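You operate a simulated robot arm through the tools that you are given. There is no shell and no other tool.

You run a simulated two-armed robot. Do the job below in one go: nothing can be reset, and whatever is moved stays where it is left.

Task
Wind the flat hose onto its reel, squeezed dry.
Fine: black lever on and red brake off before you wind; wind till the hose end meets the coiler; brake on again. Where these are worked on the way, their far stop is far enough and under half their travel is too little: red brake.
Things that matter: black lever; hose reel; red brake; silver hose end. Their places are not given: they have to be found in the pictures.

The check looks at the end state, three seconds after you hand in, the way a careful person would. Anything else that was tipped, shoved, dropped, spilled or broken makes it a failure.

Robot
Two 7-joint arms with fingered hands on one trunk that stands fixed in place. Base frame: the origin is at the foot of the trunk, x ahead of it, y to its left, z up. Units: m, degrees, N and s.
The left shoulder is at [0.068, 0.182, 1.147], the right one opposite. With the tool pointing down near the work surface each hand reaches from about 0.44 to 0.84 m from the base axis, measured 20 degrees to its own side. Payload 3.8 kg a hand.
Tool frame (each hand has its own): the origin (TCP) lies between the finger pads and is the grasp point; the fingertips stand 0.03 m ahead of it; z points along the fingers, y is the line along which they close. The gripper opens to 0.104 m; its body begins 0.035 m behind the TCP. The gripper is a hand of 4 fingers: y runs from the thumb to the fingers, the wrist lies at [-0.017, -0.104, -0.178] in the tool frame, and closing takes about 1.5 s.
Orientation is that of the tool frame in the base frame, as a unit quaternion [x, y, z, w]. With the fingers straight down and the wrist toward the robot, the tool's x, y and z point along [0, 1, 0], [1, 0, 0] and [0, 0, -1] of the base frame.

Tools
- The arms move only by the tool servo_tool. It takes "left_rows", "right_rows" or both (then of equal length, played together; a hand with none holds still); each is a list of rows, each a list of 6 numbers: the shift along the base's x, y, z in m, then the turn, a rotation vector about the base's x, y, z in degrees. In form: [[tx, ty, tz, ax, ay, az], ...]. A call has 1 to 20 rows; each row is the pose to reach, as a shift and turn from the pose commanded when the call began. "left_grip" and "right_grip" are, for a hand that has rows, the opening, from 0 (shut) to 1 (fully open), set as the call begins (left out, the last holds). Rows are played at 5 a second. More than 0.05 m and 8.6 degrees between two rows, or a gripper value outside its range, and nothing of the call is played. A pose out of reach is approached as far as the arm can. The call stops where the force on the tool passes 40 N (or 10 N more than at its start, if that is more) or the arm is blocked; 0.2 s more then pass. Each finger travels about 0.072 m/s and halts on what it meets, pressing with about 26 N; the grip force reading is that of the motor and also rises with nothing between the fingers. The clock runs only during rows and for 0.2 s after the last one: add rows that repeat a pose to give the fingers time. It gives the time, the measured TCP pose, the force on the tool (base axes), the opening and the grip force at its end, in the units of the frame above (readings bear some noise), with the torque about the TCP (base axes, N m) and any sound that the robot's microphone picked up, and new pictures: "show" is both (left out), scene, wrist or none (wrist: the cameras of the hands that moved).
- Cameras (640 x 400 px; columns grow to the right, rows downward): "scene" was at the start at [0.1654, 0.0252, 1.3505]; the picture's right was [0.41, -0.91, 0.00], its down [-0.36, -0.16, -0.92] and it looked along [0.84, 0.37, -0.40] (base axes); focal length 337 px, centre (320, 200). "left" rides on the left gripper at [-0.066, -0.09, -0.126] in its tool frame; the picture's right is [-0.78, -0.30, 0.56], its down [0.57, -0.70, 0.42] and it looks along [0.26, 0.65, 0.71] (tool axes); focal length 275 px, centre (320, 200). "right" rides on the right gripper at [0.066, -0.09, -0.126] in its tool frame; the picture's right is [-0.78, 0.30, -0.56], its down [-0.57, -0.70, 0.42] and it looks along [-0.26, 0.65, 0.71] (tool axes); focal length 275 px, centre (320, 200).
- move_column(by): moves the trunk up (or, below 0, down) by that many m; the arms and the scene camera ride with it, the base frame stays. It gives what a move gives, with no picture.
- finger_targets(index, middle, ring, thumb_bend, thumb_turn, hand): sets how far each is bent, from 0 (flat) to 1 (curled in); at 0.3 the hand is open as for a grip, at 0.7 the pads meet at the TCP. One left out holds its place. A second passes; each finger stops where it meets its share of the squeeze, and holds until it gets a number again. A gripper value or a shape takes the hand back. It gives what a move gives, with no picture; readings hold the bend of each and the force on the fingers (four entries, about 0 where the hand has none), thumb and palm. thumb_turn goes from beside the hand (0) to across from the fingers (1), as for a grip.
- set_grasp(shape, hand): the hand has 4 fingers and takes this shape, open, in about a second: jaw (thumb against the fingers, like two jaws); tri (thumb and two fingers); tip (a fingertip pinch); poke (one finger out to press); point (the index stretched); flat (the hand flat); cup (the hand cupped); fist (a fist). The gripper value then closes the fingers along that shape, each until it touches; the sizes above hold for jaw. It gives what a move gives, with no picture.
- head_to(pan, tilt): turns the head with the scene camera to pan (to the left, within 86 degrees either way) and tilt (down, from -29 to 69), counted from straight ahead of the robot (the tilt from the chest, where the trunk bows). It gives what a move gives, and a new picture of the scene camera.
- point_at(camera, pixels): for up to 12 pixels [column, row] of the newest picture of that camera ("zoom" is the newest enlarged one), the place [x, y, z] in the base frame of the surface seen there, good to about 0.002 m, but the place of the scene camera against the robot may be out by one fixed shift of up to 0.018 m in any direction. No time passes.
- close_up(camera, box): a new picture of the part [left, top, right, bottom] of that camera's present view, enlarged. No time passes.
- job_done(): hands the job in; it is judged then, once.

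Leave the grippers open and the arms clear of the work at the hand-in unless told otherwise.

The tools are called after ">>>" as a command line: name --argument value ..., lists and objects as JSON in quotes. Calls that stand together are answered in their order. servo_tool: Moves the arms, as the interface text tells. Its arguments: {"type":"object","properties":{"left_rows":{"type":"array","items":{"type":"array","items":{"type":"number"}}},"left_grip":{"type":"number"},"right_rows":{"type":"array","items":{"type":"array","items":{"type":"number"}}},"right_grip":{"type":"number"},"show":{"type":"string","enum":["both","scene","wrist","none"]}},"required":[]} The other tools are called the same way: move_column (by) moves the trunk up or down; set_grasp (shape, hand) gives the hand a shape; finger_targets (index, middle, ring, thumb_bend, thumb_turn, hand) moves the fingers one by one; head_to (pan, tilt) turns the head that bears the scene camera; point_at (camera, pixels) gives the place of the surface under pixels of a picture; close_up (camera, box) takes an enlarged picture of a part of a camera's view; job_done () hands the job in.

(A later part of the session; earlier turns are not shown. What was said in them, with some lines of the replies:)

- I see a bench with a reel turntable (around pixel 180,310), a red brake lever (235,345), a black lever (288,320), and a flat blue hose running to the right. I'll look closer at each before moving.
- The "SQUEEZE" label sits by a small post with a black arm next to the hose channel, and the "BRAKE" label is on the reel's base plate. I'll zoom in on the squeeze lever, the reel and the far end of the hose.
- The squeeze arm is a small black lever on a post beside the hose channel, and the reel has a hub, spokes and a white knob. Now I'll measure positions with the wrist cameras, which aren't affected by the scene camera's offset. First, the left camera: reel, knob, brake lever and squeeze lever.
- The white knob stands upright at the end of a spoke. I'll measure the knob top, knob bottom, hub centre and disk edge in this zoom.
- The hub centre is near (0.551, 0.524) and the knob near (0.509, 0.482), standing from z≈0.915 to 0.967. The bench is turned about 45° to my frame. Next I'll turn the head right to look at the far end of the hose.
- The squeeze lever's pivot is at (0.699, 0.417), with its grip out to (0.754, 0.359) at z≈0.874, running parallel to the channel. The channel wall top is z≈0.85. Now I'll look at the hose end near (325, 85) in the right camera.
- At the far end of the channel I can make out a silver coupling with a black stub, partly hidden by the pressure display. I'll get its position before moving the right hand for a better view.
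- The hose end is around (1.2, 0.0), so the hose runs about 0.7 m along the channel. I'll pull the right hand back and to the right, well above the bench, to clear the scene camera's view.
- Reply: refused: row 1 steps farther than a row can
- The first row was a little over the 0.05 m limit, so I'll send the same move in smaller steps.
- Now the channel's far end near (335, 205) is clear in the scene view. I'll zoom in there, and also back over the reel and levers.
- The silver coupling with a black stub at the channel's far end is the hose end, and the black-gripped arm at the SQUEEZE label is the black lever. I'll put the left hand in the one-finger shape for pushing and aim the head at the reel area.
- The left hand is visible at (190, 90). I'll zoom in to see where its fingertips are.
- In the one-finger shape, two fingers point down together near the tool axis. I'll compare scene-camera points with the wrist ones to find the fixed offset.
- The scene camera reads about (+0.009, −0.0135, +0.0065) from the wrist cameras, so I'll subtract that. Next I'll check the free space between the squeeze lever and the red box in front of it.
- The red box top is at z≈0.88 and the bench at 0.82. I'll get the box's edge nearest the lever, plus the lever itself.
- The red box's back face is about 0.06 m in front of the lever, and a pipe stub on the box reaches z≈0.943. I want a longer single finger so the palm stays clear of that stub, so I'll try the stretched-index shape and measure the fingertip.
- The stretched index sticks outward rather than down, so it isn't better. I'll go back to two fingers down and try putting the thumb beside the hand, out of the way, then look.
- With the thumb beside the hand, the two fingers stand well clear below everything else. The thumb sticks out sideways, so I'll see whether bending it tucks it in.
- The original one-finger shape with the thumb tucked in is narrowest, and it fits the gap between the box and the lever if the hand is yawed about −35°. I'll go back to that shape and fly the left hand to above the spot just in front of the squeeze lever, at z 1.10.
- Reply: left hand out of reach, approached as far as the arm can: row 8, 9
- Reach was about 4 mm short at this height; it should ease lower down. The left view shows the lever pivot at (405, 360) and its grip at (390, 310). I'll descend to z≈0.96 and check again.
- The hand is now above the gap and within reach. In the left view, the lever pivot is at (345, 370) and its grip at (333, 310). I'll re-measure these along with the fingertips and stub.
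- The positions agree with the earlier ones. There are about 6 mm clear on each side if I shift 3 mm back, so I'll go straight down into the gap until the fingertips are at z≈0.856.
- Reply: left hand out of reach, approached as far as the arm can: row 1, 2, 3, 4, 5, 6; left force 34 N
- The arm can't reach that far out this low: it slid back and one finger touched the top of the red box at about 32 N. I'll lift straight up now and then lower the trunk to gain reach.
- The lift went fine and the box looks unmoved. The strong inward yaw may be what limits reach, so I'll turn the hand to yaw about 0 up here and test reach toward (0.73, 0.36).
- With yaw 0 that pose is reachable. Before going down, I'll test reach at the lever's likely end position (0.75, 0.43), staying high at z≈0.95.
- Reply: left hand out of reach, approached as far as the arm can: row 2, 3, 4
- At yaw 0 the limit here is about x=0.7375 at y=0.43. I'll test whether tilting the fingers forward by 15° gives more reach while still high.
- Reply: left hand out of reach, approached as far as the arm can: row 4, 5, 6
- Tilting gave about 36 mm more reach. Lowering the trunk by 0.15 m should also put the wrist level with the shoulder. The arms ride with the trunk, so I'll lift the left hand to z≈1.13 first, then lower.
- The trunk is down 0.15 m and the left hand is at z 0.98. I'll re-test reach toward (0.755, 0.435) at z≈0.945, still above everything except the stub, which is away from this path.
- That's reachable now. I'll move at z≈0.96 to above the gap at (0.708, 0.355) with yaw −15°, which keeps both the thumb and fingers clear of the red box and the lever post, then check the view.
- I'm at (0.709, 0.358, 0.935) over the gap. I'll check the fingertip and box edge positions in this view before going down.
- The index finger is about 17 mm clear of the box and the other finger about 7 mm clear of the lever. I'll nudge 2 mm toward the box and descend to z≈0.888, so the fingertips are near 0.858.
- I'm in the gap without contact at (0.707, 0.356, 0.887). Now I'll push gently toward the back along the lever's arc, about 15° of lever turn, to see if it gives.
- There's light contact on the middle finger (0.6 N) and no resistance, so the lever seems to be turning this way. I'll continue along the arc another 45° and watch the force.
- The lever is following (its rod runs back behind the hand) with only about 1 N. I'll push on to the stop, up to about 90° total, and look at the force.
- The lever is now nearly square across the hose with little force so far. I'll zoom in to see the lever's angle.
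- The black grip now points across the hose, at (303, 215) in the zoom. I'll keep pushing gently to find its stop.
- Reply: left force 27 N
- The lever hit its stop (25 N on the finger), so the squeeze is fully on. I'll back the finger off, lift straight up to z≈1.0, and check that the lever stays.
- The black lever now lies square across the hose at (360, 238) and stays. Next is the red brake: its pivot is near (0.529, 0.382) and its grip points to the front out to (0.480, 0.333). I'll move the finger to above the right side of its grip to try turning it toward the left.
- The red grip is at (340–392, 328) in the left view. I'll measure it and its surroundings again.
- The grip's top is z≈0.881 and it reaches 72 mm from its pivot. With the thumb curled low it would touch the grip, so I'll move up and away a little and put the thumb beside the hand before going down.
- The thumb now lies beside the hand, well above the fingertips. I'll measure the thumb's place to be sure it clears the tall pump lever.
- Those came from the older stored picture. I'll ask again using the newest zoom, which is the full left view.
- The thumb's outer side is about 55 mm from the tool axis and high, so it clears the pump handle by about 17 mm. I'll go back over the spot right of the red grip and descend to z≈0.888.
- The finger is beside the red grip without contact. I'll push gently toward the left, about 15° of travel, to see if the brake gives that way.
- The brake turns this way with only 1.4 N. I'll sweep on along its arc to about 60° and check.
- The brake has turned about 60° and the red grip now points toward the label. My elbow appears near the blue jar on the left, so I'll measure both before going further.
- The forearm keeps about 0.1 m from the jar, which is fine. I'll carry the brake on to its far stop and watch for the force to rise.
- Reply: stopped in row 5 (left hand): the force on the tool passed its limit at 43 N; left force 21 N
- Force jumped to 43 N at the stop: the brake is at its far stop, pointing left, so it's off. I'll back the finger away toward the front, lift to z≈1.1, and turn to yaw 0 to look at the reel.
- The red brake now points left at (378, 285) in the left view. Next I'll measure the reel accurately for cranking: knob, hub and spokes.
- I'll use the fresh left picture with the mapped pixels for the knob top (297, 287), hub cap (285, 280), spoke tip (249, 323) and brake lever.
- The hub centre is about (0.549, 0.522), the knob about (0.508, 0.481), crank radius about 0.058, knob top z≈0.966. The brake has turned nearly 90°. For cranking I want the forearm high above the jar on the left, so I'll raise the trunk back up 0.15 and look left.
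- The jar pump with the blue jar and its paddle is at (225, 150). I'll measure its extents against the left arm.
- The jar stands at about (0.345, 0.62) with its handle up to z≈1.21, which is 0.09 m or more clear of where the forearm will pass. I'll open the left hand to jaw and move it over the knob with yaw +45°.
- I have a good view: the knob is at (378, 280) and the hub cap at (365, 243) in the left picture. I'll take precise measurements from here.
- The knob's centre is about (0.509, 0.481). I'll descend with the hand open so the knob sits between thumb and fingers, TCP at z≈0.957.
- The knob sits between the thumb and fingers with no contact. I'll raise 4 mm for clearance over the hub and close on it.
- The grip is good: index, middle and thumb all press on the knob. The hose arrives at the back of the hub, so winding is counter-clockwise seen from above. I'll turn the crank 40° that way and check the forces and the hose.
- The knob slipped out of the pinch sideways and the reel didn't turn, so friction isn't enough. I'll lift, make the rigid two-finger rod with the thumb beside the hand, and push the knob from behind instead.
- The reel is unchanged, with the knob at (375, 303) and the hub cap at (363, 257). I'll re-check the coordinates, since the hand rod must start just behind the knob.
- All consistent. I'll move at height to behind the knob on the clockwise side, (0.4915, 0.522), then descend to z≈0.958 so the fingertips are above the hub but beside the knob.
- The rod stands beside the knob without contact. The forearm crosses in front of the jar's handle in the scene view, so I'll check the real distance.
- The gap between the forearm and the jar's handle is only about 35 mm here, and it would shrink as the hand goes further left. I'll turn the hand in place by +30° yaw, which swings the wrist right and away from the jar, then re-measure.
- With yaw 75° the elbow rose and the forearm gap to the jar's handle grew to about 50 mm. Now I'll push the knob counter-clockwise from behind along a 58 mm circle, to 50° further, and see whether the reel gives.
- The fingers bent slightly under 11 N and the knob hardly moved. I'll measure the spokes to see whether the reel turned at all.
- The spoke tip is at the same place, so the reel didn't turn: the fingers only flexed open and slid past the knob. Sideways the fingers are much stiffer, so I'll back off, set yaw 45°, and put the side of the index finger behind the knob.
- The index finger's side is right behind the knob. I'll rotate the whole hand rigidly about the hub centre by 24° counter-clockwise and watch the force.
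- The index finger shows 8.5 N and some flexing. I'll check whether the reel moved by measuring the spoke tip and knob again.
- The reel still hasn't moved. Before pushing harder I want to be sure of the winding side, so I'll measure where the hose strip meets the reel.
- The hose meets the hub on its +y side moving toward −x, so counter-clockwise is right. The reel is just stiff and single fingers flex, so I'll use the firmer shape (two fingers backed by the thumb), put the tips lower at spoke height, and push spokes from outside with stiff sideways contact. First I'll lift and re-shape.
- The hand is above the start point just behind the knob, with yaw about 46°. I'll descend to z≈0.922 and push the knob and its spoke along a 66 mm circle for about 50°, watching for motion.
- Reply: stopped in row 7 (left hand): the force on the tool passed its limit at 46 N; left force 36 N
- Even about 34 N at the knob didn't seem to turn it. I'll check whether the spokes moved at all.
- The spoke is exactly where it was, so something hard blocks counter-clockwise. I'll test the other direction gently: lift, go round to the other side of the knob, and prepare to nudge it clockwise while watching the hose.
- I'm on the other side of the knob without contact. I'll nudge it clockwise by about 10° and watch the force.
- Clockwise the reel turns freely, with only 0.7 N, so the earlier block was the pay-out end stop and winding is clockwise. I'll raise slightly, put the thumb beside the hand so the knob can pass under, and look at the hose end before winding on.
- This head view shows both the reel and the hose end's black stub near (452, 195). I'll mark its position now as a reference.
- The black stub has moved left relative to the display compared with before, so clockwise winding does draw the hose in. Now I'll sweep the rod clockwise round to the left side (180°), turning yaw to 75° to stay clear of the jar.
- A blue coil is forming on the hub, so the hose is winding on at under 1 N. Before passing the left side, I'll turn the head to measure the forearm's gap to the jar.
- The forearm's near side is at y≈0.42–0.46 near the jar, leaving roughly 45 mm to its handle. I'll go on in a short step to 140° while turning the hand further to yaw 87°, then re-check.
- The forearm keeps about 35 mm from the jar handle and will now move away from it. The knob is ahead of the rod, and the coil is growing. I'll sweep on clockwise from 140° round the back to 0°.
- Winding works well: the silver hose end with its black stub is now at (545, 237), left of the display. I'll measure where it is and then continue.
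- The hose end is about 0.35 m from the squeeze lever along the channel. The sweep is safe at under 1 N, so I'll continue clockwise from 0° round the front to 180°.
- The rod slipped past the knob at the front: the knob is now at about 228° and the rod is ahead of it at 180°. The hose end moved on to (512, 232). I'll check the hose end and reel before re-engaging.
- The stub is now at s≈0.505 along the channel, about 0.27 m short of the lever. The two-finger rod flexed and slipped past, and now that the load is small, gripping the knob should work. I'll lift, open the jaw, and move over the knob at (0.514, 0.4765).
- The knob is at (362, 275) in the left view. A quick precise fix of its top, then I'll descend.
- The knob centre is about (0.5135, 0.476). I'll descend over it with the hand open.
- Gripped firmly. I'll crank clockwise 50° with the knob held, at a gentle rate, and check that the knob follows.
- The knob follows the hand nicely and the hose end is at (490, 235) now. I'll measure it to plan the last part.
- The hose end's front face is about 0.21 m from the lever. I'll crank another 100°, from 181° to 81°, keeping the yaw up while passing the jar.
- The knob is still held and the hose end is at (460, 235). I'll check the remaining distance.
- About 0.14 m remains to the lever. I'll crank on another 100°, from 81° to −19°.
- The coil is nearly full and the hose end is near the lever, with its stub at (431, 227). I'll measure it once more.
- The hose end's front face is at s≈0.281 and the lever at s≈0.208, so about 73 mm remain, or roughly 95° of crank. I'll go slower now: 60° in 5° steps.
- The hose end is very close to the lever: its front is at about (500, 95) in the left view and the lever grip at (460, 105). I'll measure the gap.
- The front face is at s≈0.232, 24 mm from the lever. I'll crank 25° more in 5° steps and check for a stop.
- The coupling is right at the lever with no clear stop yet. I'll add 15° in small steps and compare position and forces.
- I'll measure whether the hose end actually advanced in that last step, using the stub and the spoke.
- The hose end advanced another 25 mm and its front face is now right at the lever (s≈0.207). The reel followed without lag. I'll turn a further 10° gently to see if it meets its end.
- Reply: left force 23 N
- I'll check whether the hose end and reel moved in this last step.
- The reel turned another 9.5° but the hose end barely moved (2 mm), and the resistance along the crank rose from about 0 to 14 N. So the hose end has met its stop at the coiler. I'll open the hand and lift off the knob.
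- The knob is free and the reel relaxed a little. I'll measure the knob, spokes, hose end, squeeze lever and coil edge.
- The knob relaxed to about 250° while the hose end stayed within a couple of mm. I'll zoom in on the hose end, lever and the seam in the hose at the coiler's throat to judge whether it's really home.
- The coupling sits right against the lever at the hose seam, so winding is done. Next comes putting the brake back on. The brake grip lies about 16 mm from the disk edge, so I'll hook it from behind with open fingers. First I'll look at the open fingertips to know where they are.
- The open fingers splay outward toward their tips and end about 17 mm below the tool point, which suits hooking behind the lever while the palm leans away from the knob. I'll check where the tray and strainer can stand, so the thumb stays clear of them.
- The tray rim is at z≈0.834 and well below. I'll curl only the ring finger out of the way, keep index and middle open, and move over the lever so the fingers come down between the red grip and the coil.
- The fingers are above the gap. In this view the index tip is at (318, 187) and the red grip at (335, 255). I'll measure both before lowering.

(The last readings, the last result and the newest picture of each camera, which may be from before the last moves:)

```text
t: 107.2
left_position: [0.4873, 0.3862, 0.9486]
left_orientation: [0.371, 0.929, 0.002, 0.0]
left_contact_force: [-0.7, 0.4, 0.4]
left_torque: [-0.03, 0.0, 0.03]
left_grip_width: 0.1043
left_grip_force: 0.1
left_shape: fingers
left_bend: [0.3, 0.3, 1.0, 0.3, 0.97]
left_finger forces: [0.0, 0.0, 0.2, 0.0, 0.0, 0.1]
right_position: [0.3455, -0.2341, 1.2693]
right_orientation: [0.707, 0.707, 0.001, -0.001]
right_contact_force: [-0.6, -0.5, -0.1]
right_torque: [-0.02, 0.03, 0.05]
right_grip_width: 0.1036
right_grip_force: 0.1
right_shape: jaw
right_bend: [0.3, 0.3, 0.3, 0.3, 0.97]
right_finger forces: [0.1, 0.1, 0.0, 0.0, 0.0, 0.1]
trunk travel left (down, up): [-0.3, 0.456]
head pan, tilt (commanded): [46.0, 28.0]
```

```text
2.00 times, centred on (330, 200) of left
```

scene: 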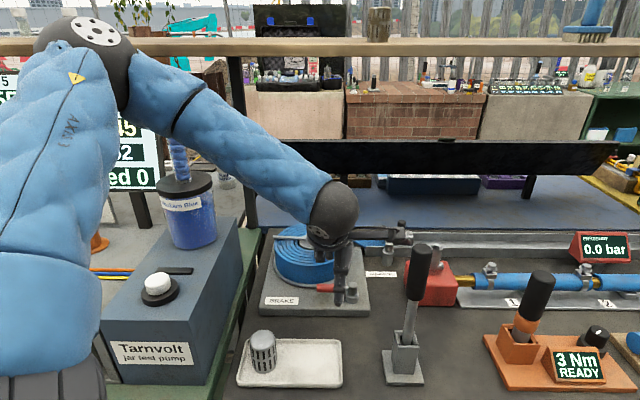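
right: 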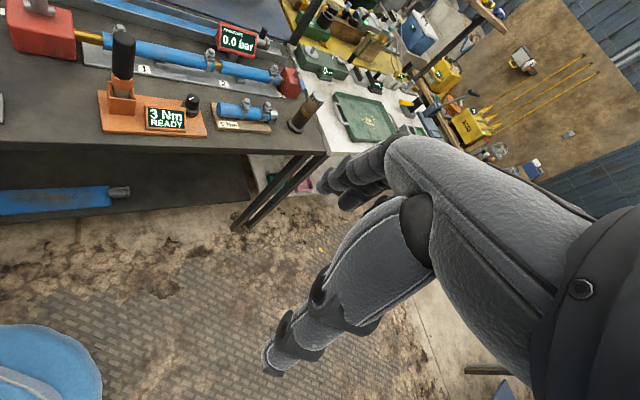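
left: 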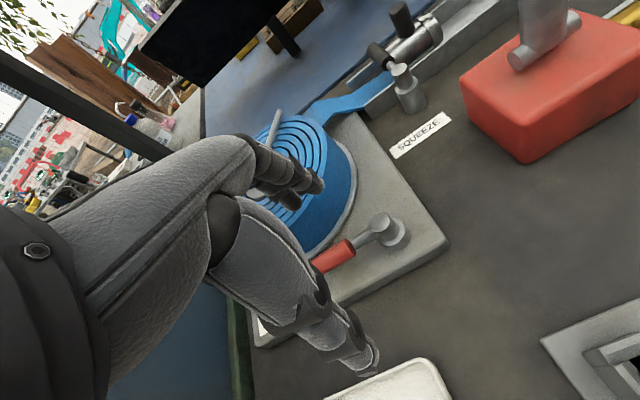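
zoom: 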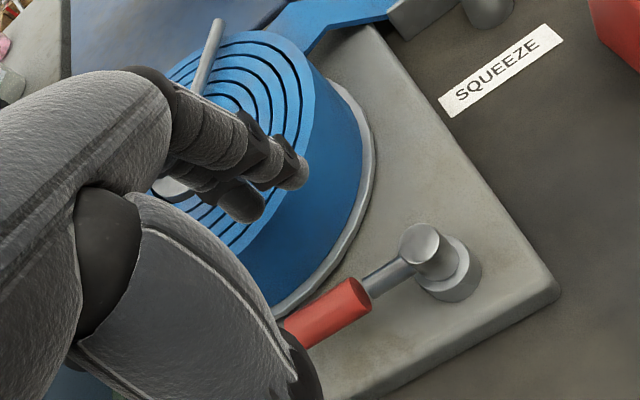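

The fingertip backs would graze the coil here, so I'll shift 12 mm toward the lever, leaving about 6 mm between finger pads and the grip and about 7 mm to the coil. Then I'll descend to z≈0.88.

>>> servo_tool --left_rows '[[-0.0118, -0.0042, 0, 0, 0, 0], [-0.0118, -0.0042, -0.02, 0, 0, 0], [-0.0118, -0.0042, -0.04, 0, 0, 0], [-0.0118, -0.0042, -0.055, 0, 0, 0], [-0.0118, -0.0042, -0.067, 0, 0, 0], [-0.0118, -0.0042, -0.067, 0, 0, 0]]' --show "both"

>>> close_up --camera "left" --box '[220, 100, 440, 300]'

```text
t: 108.7
left_position: [0.4744, 0.3831, 0.8801]
left_orientation: [0.372, 0.928, 0.003, 0.001]
left_contact_force: [1.4, 0.5, 1.6]
left_torque: [0.02, -0.06, 0.04]
left_grip_width: 0.1051
left_grip_force: 0.7
left_shape: fingers
left_bend: [0.3, 0.3, 1.0, 0.3, 0.97]
left_finger forces: [1.2, 0.1, 0.0, 0.0, 0.0, 0.0]
right_position: [0.3453, -0.2337, 1.2683]
right_orientation: [0.708, 0.707, 0.0, 0.0]
right_contact_force: [0.0, 1.0, 0.6]
right_torque: [0.0, -0.01, -0.01]
right_grip_width: 0.1036
right_grip_force: 0.0
right_shape: jaw
right_bend: [0.3, 0.3, 0.3, 0.3, 0.97]
right_finger forces: [0.0, 0.1, 0.1, 0.0, 0.0, 0.0]
trunk travel left (down, up): [-0.3, 0.456]
head pan, tilt (commanded): [46.0, 28.0]
```

scene: 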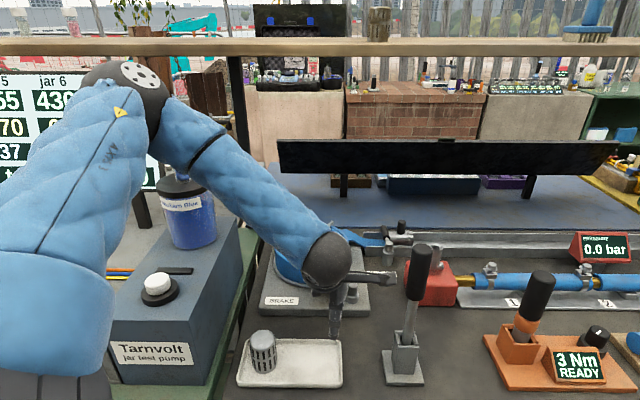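
left: 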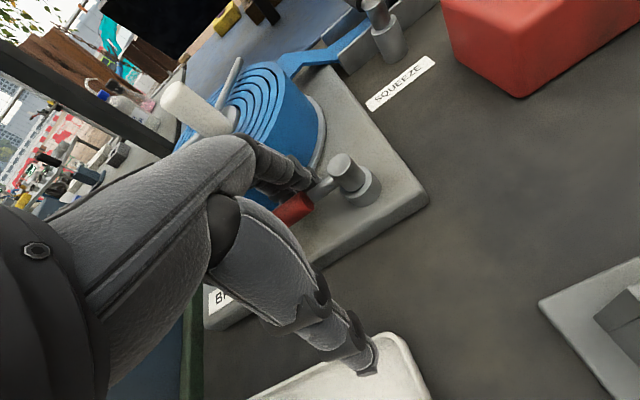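

```text
2.00 times, centred on (330, 200) of left
```

zoom: 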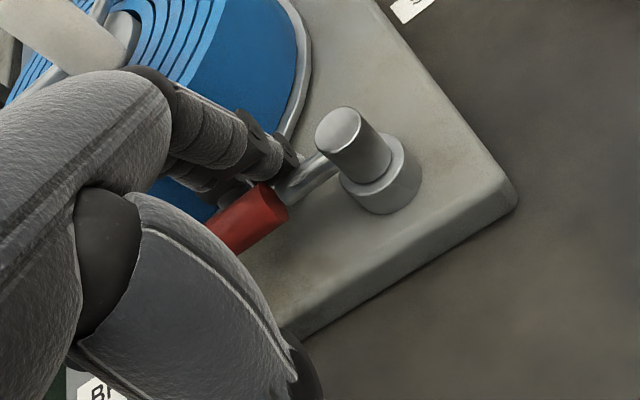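

The fingers are hooked behind the red grip, with index touching at 1 N. I'll pull the brake lever round its arc toward the front, first about 40°.

>>> servo_tool --left_rows '[[-0.004, -0.0018, 0, 0, 0, 0], [-0.0077, -0.0037, 0, 0, 0, 0], [-0.0118, -0.0066, 0, 0, 0, 0], [-0.0159, -0.0098, 0, 0, 0, 0], [-0.0195, -0.0136, 0, 0, 0, 0], [-0.0227, -0.0177, 0, 0, 0, 0], [-0.0227, -0.0177, 0, 0, 0, 0]]' --show "both"

>>> close_up --camera "left" --box '[220, 100, 440, 300]'

```text
t: 110.2
left_position: [0.4504, 0.366, 0.881]
left_orientation: [0.372, 0.928, 0.002, 0.001]
left_contact_force: [1.5, 2.1, 0.6]
left_torque: [0.05, -0.03, 0.0]
left_grip_width: 0.1063
left_grip_force: 0.9
left_shape: fingers
left_bend: [0.29, 0.3, 1.0, 0.3, 0.97]
left_finger forces: [1.3, 0.1, 0.0, 0.0, 0.0, 0.0]
right_position: [0.3452, -0.2334, 1.2685]
right_orientation: [0.707, 0.707, 0.0, 0.0]
right_contact_force: [0.4, 0.3, 0.6]
right_torque: [0.01, 0.02, -0.01]
right_grip_width: 0.1038
right_grip_force: 0.0
right_shape: jaw
right_bend: [0.3, 0.3, 0.3, 0.3, 0.97]
right_finger forces: [0.1, 0.0, 0.1, 0.1, 0.0, 0.0]
trunk travel left (down, up): [-0.3, 0.456]
head pan, tilt (commanded): [46.0, 28.0]
```

scene: 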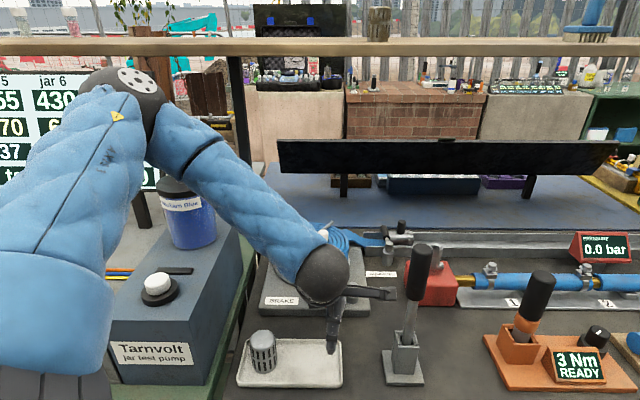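
left: 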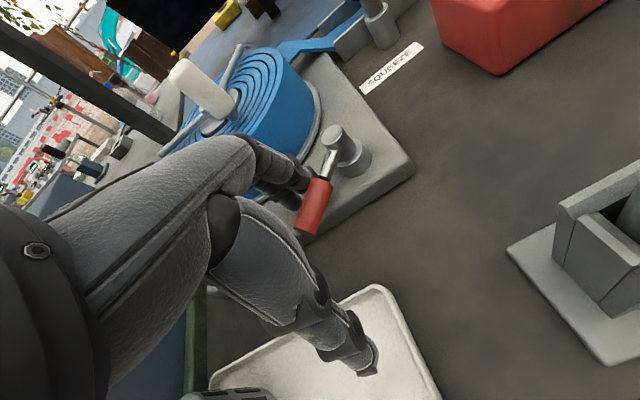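

```text
2.00 times, centred on (330, 200) of left
```

zoom: 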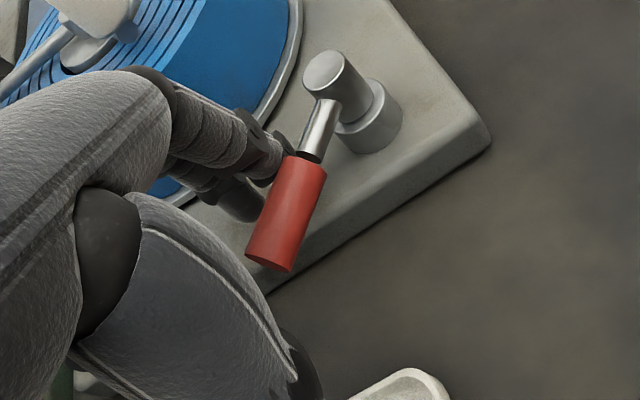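

The brake is following with 1–2 N. I'll continue the pull to the front stop.

>>> servo_tool --left_rows '[[-0.0028, -0.0045, 0, 0, 0, 0], [-0.0051, -0.0094, 0, 0, 0, 0], [-0.0068, -0.0147, 0, 0, 0, 0], [-0.008, -0.0201, 0, 0, 0, 0], [-0.0084, -0.0257, 0, 0, 0, 0], [-0.0085, -0.0315, 0, 0, 0, 0], [-0.0085, -0.0315, 0, 0, 0, 0]]' --show "both"

>>> close_up --camera "left" --box '[220, 100, 440, 300]'

```text
t: 111.8
left_position: [0.4424, 0.3354, 0.8816]
left_orientation: [0.372, 0.928, 0.001, 0.001]
left_contact_force: [-0.5, 0.3, 0.6]
left_torque: [-0.01, 0.0, 0.02]
left_grip_width: 0.1046
left_grip_force: 0.0
left_shape: fingers
left_bend: [0.3, 0.3, 1.0, 0.3, 0.97]
left_finger forces: [0.2, 0.0, 0.0, 0.0, 0.0, 0.0]
right_position: [0.3452, -0.2337, 1.2679]
right_orientation: [0.707, 0.707, 0.001, -0.001]
right_contact_force: [-0.4, 0.5, 0.0]
right_torque: [-0.02, -0.03, 0.04]
right_grip_width: 0.1034
right_grip_force: 0.0
right_shape: jaw
right_bend: [0.3, 0.3, 0.3, 0.3, 0.97]
right_finger forces: [0.1, 0.0, 0.0, 0.0, 0.0, 0.0]
trunk travel left (down, up): [-0.3, 0.456]
head pan, tilt (commanded): [46.0, 28.0]
```

scene: 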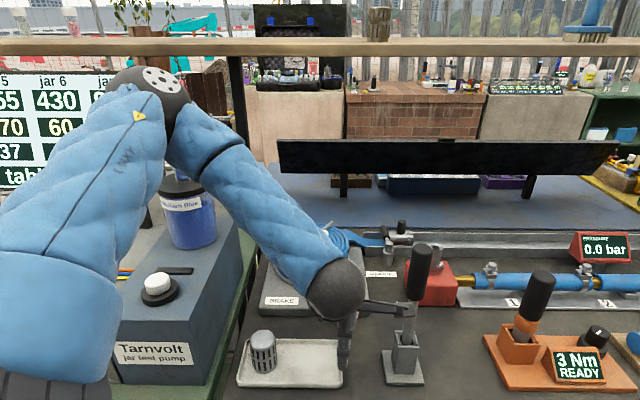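
left: 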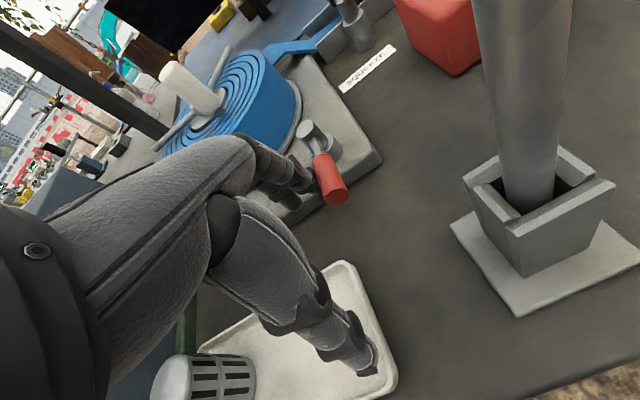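

```text
2.00 times, centred on (330, 200) of left
```

zoom: 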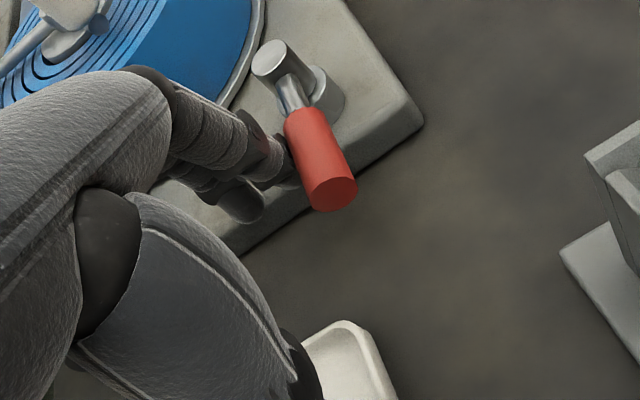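

The brake is nearly at the front. In the scene view the hand's camera bracket is close to the tall pump lever, so before the last bit I'll check the lever's angle and that distance.

>>> point_at --camera "left" --pixels '[[308, 130], [318, 160], [330, 180], [332, 192], [520, 50], [500, 130], [540, 100], [310, 175]]'

>>> point_at --camera "scene" --pixels '[[410, 308], [395, 307], [375, 308], [408, 290], [415, 262], [412, 320]]'

>>> close_up --camera "scene" --box '[280, 220, 460, 390]'

```text
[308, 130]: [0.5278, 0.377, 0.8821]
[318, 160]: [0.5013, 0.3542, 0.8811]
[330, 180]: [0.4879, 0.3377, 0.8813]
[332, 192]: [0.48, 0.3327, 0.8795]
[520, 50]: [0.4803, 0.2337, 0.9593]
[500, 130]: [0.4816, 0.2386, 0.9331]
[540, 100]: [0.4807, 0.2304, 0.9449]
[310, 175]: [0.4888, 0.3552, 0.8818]
```

```text
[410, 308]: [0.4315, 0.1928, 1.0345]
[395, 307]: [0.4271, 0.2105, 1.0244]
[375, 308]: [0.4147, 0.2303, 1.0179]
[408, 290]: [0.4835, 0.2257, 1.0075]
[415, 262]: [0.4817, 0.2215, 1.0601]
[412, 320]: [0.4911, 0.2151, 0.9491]
```

```text
2.35 times, centred on (370, 305) of scene
```

zoom: 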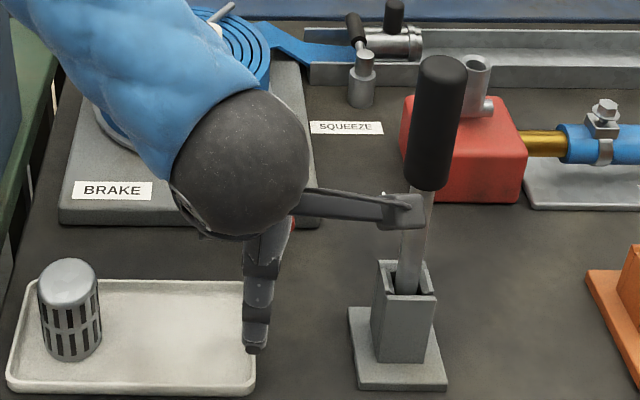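

The brake lever measures about 225°, the same as its starting "on" position, and the bracket has about 30 mm to the pump lever. I'll give one last small push to make sure it's against its stop.

>>> servo_tool --left_rows '[[0.002, -0.003, 0, 0, 0, -1], [0.004, -0.006, 0, 0, 0, -2], [0.006, -0.008, 0, 0, 0, -3], [0.007, -0.01, 0, 0, 0, -4], [0.007, -0.01, 0, 0, 0, -4]]' --show "wrist"

>>> close_up --camera "left" --box '[220, 60, 440, 260]'

```text
t: 112.8
left_position: [0.443, 0.3309, 0.8795]
left_orientation: [0.388, 0.921, 0.008, -0.01]
left_contact_force: [-19.4, 21.0, 10.2]
left_torque: [0.43, -0.42, 1.6]
left_grip_width: 0.1055
left_grip_force: 14.2
left_shape: fingers
left_bend: [0.3, 0.3, 1.0, 0.3, 0.97]
left_finger forces: [29.2, 0.0, 0.0, 0.0, 0.0, 0.0]
right_position: [0.344, -0.236, 1.27]
right_orientation: [0.709, 0.705, 0.002, 0.0]
right_contact_force: [0.4, -1.1, 0.6]
right_torque: [0.02, 0.0, -0.03]
right_grip_width: 0.1036
right_grip_force: 0.1
right_shape: jaw
right_bend: [0.3, 0.3, 0.3, 0.3, 0.97]
right_finger forces: [0.0, 0.0, 0.0, 0.0, 0.1, 0.0]
trunk travel left (down, up): [-0.3, 0.456]
head pan, tilt (commanded): [46.0, 28.0]
stopped in row 4 (left hand): the force on the tool passed its limit at 42 N (the readings are from after the stop); the commanded pose is now the measured one
```

left: 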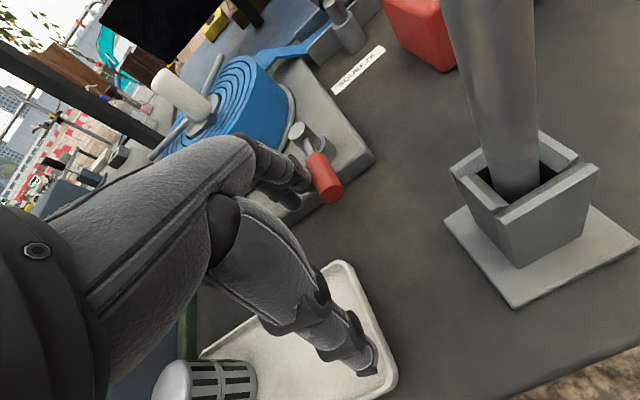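

```text
2.00 times, centred on (330, 160) of left
```

zoom: 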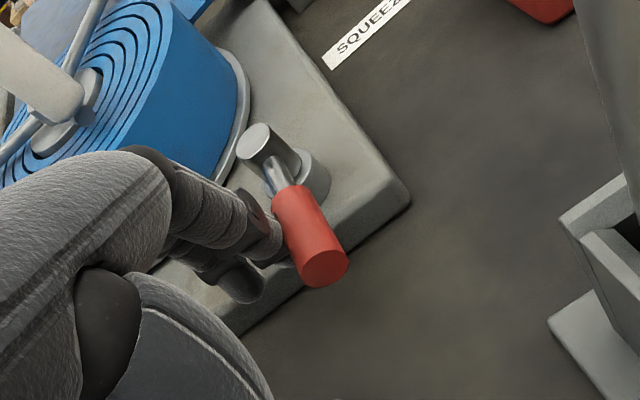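

The brake is hard against its "on" stop (29 N on the finger). I'll back the fingers off to the left, lift straight up, and look at everything.

>>> servo_tool --left_rows '[[-0.006, 0.006, 0, 0, 0, 0], [-0.011, 0.011, 0.002, 0, 0, 0], [-0.011, 0.011, 0.03, 0, 0, 0], [-0.011, 0.011, 0.07, 0, 0, 0], [-0.011, 0.011, 0.11, 0, 0, 0], [-0.011, 0.011, 0.15, 0, 0, 0], [-0.011, 0.011, 0.19, 0, 0, 0], [-0.011, 0.011, 0.23, 0, 0, 0], [-0.02, 0.02, 0.26, 0, 0, -5], [-0.03, 0.03, 0.29, 0, 0, -12], [-0.03, 0.04, 0.3, 0, 0, -20], [-0.03, 0.04, 0.3, 0, 0, -25]]' --show "both"

>>> close_up --camera "scene" --box '[220, 200, 480, 400]'

```text
t: 115.4
left_position: [0.4139, 0.3702, 1.1792]
left_orientation: [0.585, 0.811, 0.007, -0.005]
left_contact_force: [0.0, 0.2, -1.0]
left_torque: [0.01, -0.04, -0.01]
left_grip_width: 0.1045
left_grip_force: 0.1
left_shape: fingers
left_bend: [0.3, 0.3, 1.0, 0.3, 0.97]
left_finger forces: [0.1, 0.0, 0.1, 0.0, 0.0, 0.0]
right_position: [0.3456, -0.2343, 1.269]
right_orientation: [0.708, 0.707, 0.001, 0.001]
right_contact_force: [0.0, 0.0, 0.8]
right_torque: [0.02, 0.01, -0.03]
right_grip_width: 0.1037
right_grip_force: 0.0
right_shape: jaw
right_bend: [0.3, 0.3, 0.3, 0.3, 0.97]
right_finger forces: [0.1, 0.0, 0.0, 0.0, 0.0, 0.0]
trunk travel left (down, up): [-0.3, 0.456]
head pan, tilt (commanded): [46.0, 28.0]
```

scene: 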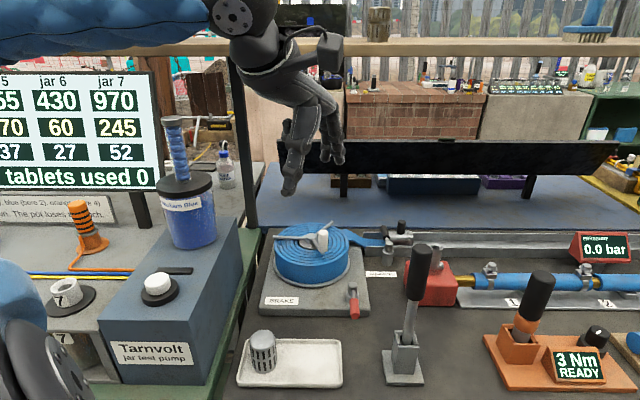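
left: 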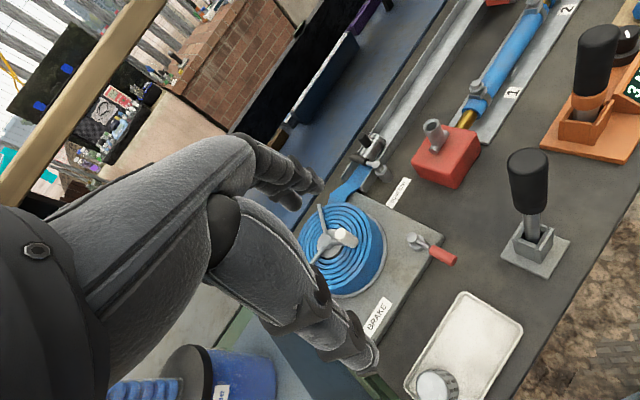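

```text
2.00 times, centred on (350, 300) of scene
```

zoom: 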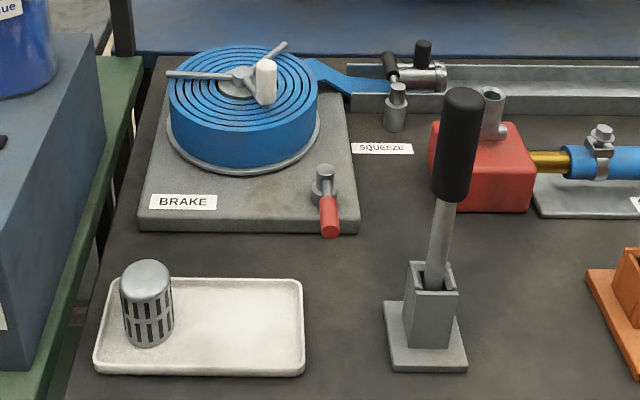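

Everything looks in order: brake pointing front, black lever across the hose, coil full. I'll verify the hose end's final place and the lever and red box positions once more.

>>> point_at --camera "scene" --pixels '[[401, 225], [402, 240], [386, 233], [353, 285], [354, 315]]'

>>> close_up --camera "left" --box '[300, 110, 500, 290]'

>>> point_at --camera "zoom" --pixels '[[228, 95], [225, 115], [210, 125], [190, 105], [190, 115], [262, 185], [380, 420], [430, 465], [135, 400], [410, 120]]'

```text
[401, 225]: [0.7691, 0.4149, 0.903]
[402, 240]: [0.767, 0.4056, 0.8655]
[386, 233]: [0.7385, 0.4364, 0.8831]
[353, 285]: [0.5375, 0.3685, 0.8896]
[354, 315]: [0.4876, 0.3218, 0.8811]
```

```text
2.22 times, centred on (400, 200) of left
```

zoom: 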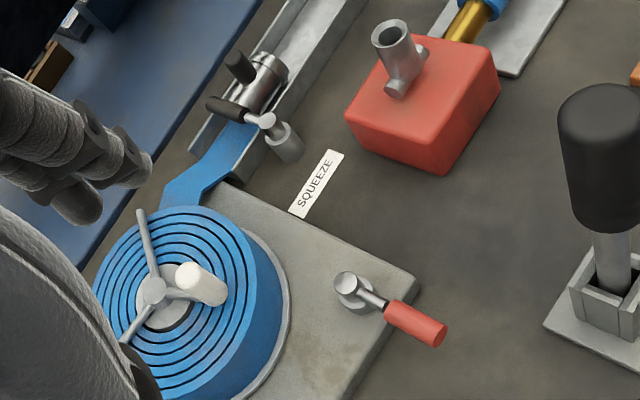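

```text
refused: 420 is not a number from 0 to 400
```

The hose end hasn't moved back (its stub is where it was under tension) and the brake is at about 224°. I'll check the squeeze lever angle once more and open the left hand fully.

>>> point_at --camera "zoom" --pixels '[[265, 121], [212, 102], [228, 109], [240, 115], [350, 120], [346, 283], [440, 338]]'

>>> set_grasp --hand "left" --shape "jaw"

```text
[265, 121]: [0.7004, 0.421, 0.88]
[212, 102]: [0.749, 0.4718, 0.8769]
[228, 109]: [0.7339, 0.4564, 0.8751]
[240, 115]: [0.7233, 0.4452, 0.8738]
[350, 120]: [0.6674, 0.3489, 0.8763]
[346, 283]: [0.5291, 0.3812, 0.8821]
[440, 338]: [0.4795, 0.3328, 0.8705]
```

```text
t: 116.3
left_position: [0.4152, 0.3691, 1.1791]
left_orientation: [0.583, 0.813, 0.005, -0.004]
left_contact_force: [0.2, 0.3, -0.2]
left_torque: [0.01, 0.04, -0.01]
left_grip_width: 0.1038
left_grip_force: 0.1
left_shape: jaw
left_bend: [0.3, 0.3, 0.3, 0.3, 0.97]
left_finger forces: [0.0, 0.0, 0.0, 0.0, 0.1, 0.1]
right_position: [0.3457, -0.2342, 1.2685]
right_orientation: [0.707, 0.707, 0.0, 0.0]
right_contact_force: [0.4, 0.9, 0.0]
right_torque: [0.03, -0.03, 0.01]
right_grip_width: 0.1037
right_grip_force: 0.1
right_shape: jaw
right_bend: [0.3, 0.3, 0.3, 0.3, 0.97]
right_finger forces: [0.1, 0.0, 0.1, 0.0, 0.0, 0.0]
trunk travel left (down, up): [-0.3, 0.456]
head pan, tilt (commanded): [46.0, 28.0]
```

The squeeze lever is at about 46°, square across the hose and on. The brake is back at its starting "on" position, the hose is wound until its end meets the coiler, both hands are open and clear, and nothing else has moved. I'll hand in.

>>> job_done

```text
The job is handed in.
```

The flat hose is wound onto its reel with the squeeze on and the brake back on, and I've handed the job in.

- **Black lever:** turned to its stop so it lies square across the hose. It stayed on through the winding and is still on.
- **Red brake:** swung about 88° to its far stop before winding, then brought back hard against its starting "on" stop.
- **Winding:** done clockwise until the silver hose end stopped against the squeeze lever at the coiler. When I let go of the crank the reel turned back about 18°, but the hose end stayed where it was to within a couple of millimetres.

Early on, one finger pressed on the top of the red box at about 32 N when the arm ran out of reach. I also pushed the reel the wrong way, at up to 46 N, before finding that it winds clockwise. I saw no movement or damage from either, and the box, tray, can, jar and pump lever look where they were.

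Both hands are open and clear of the bench.
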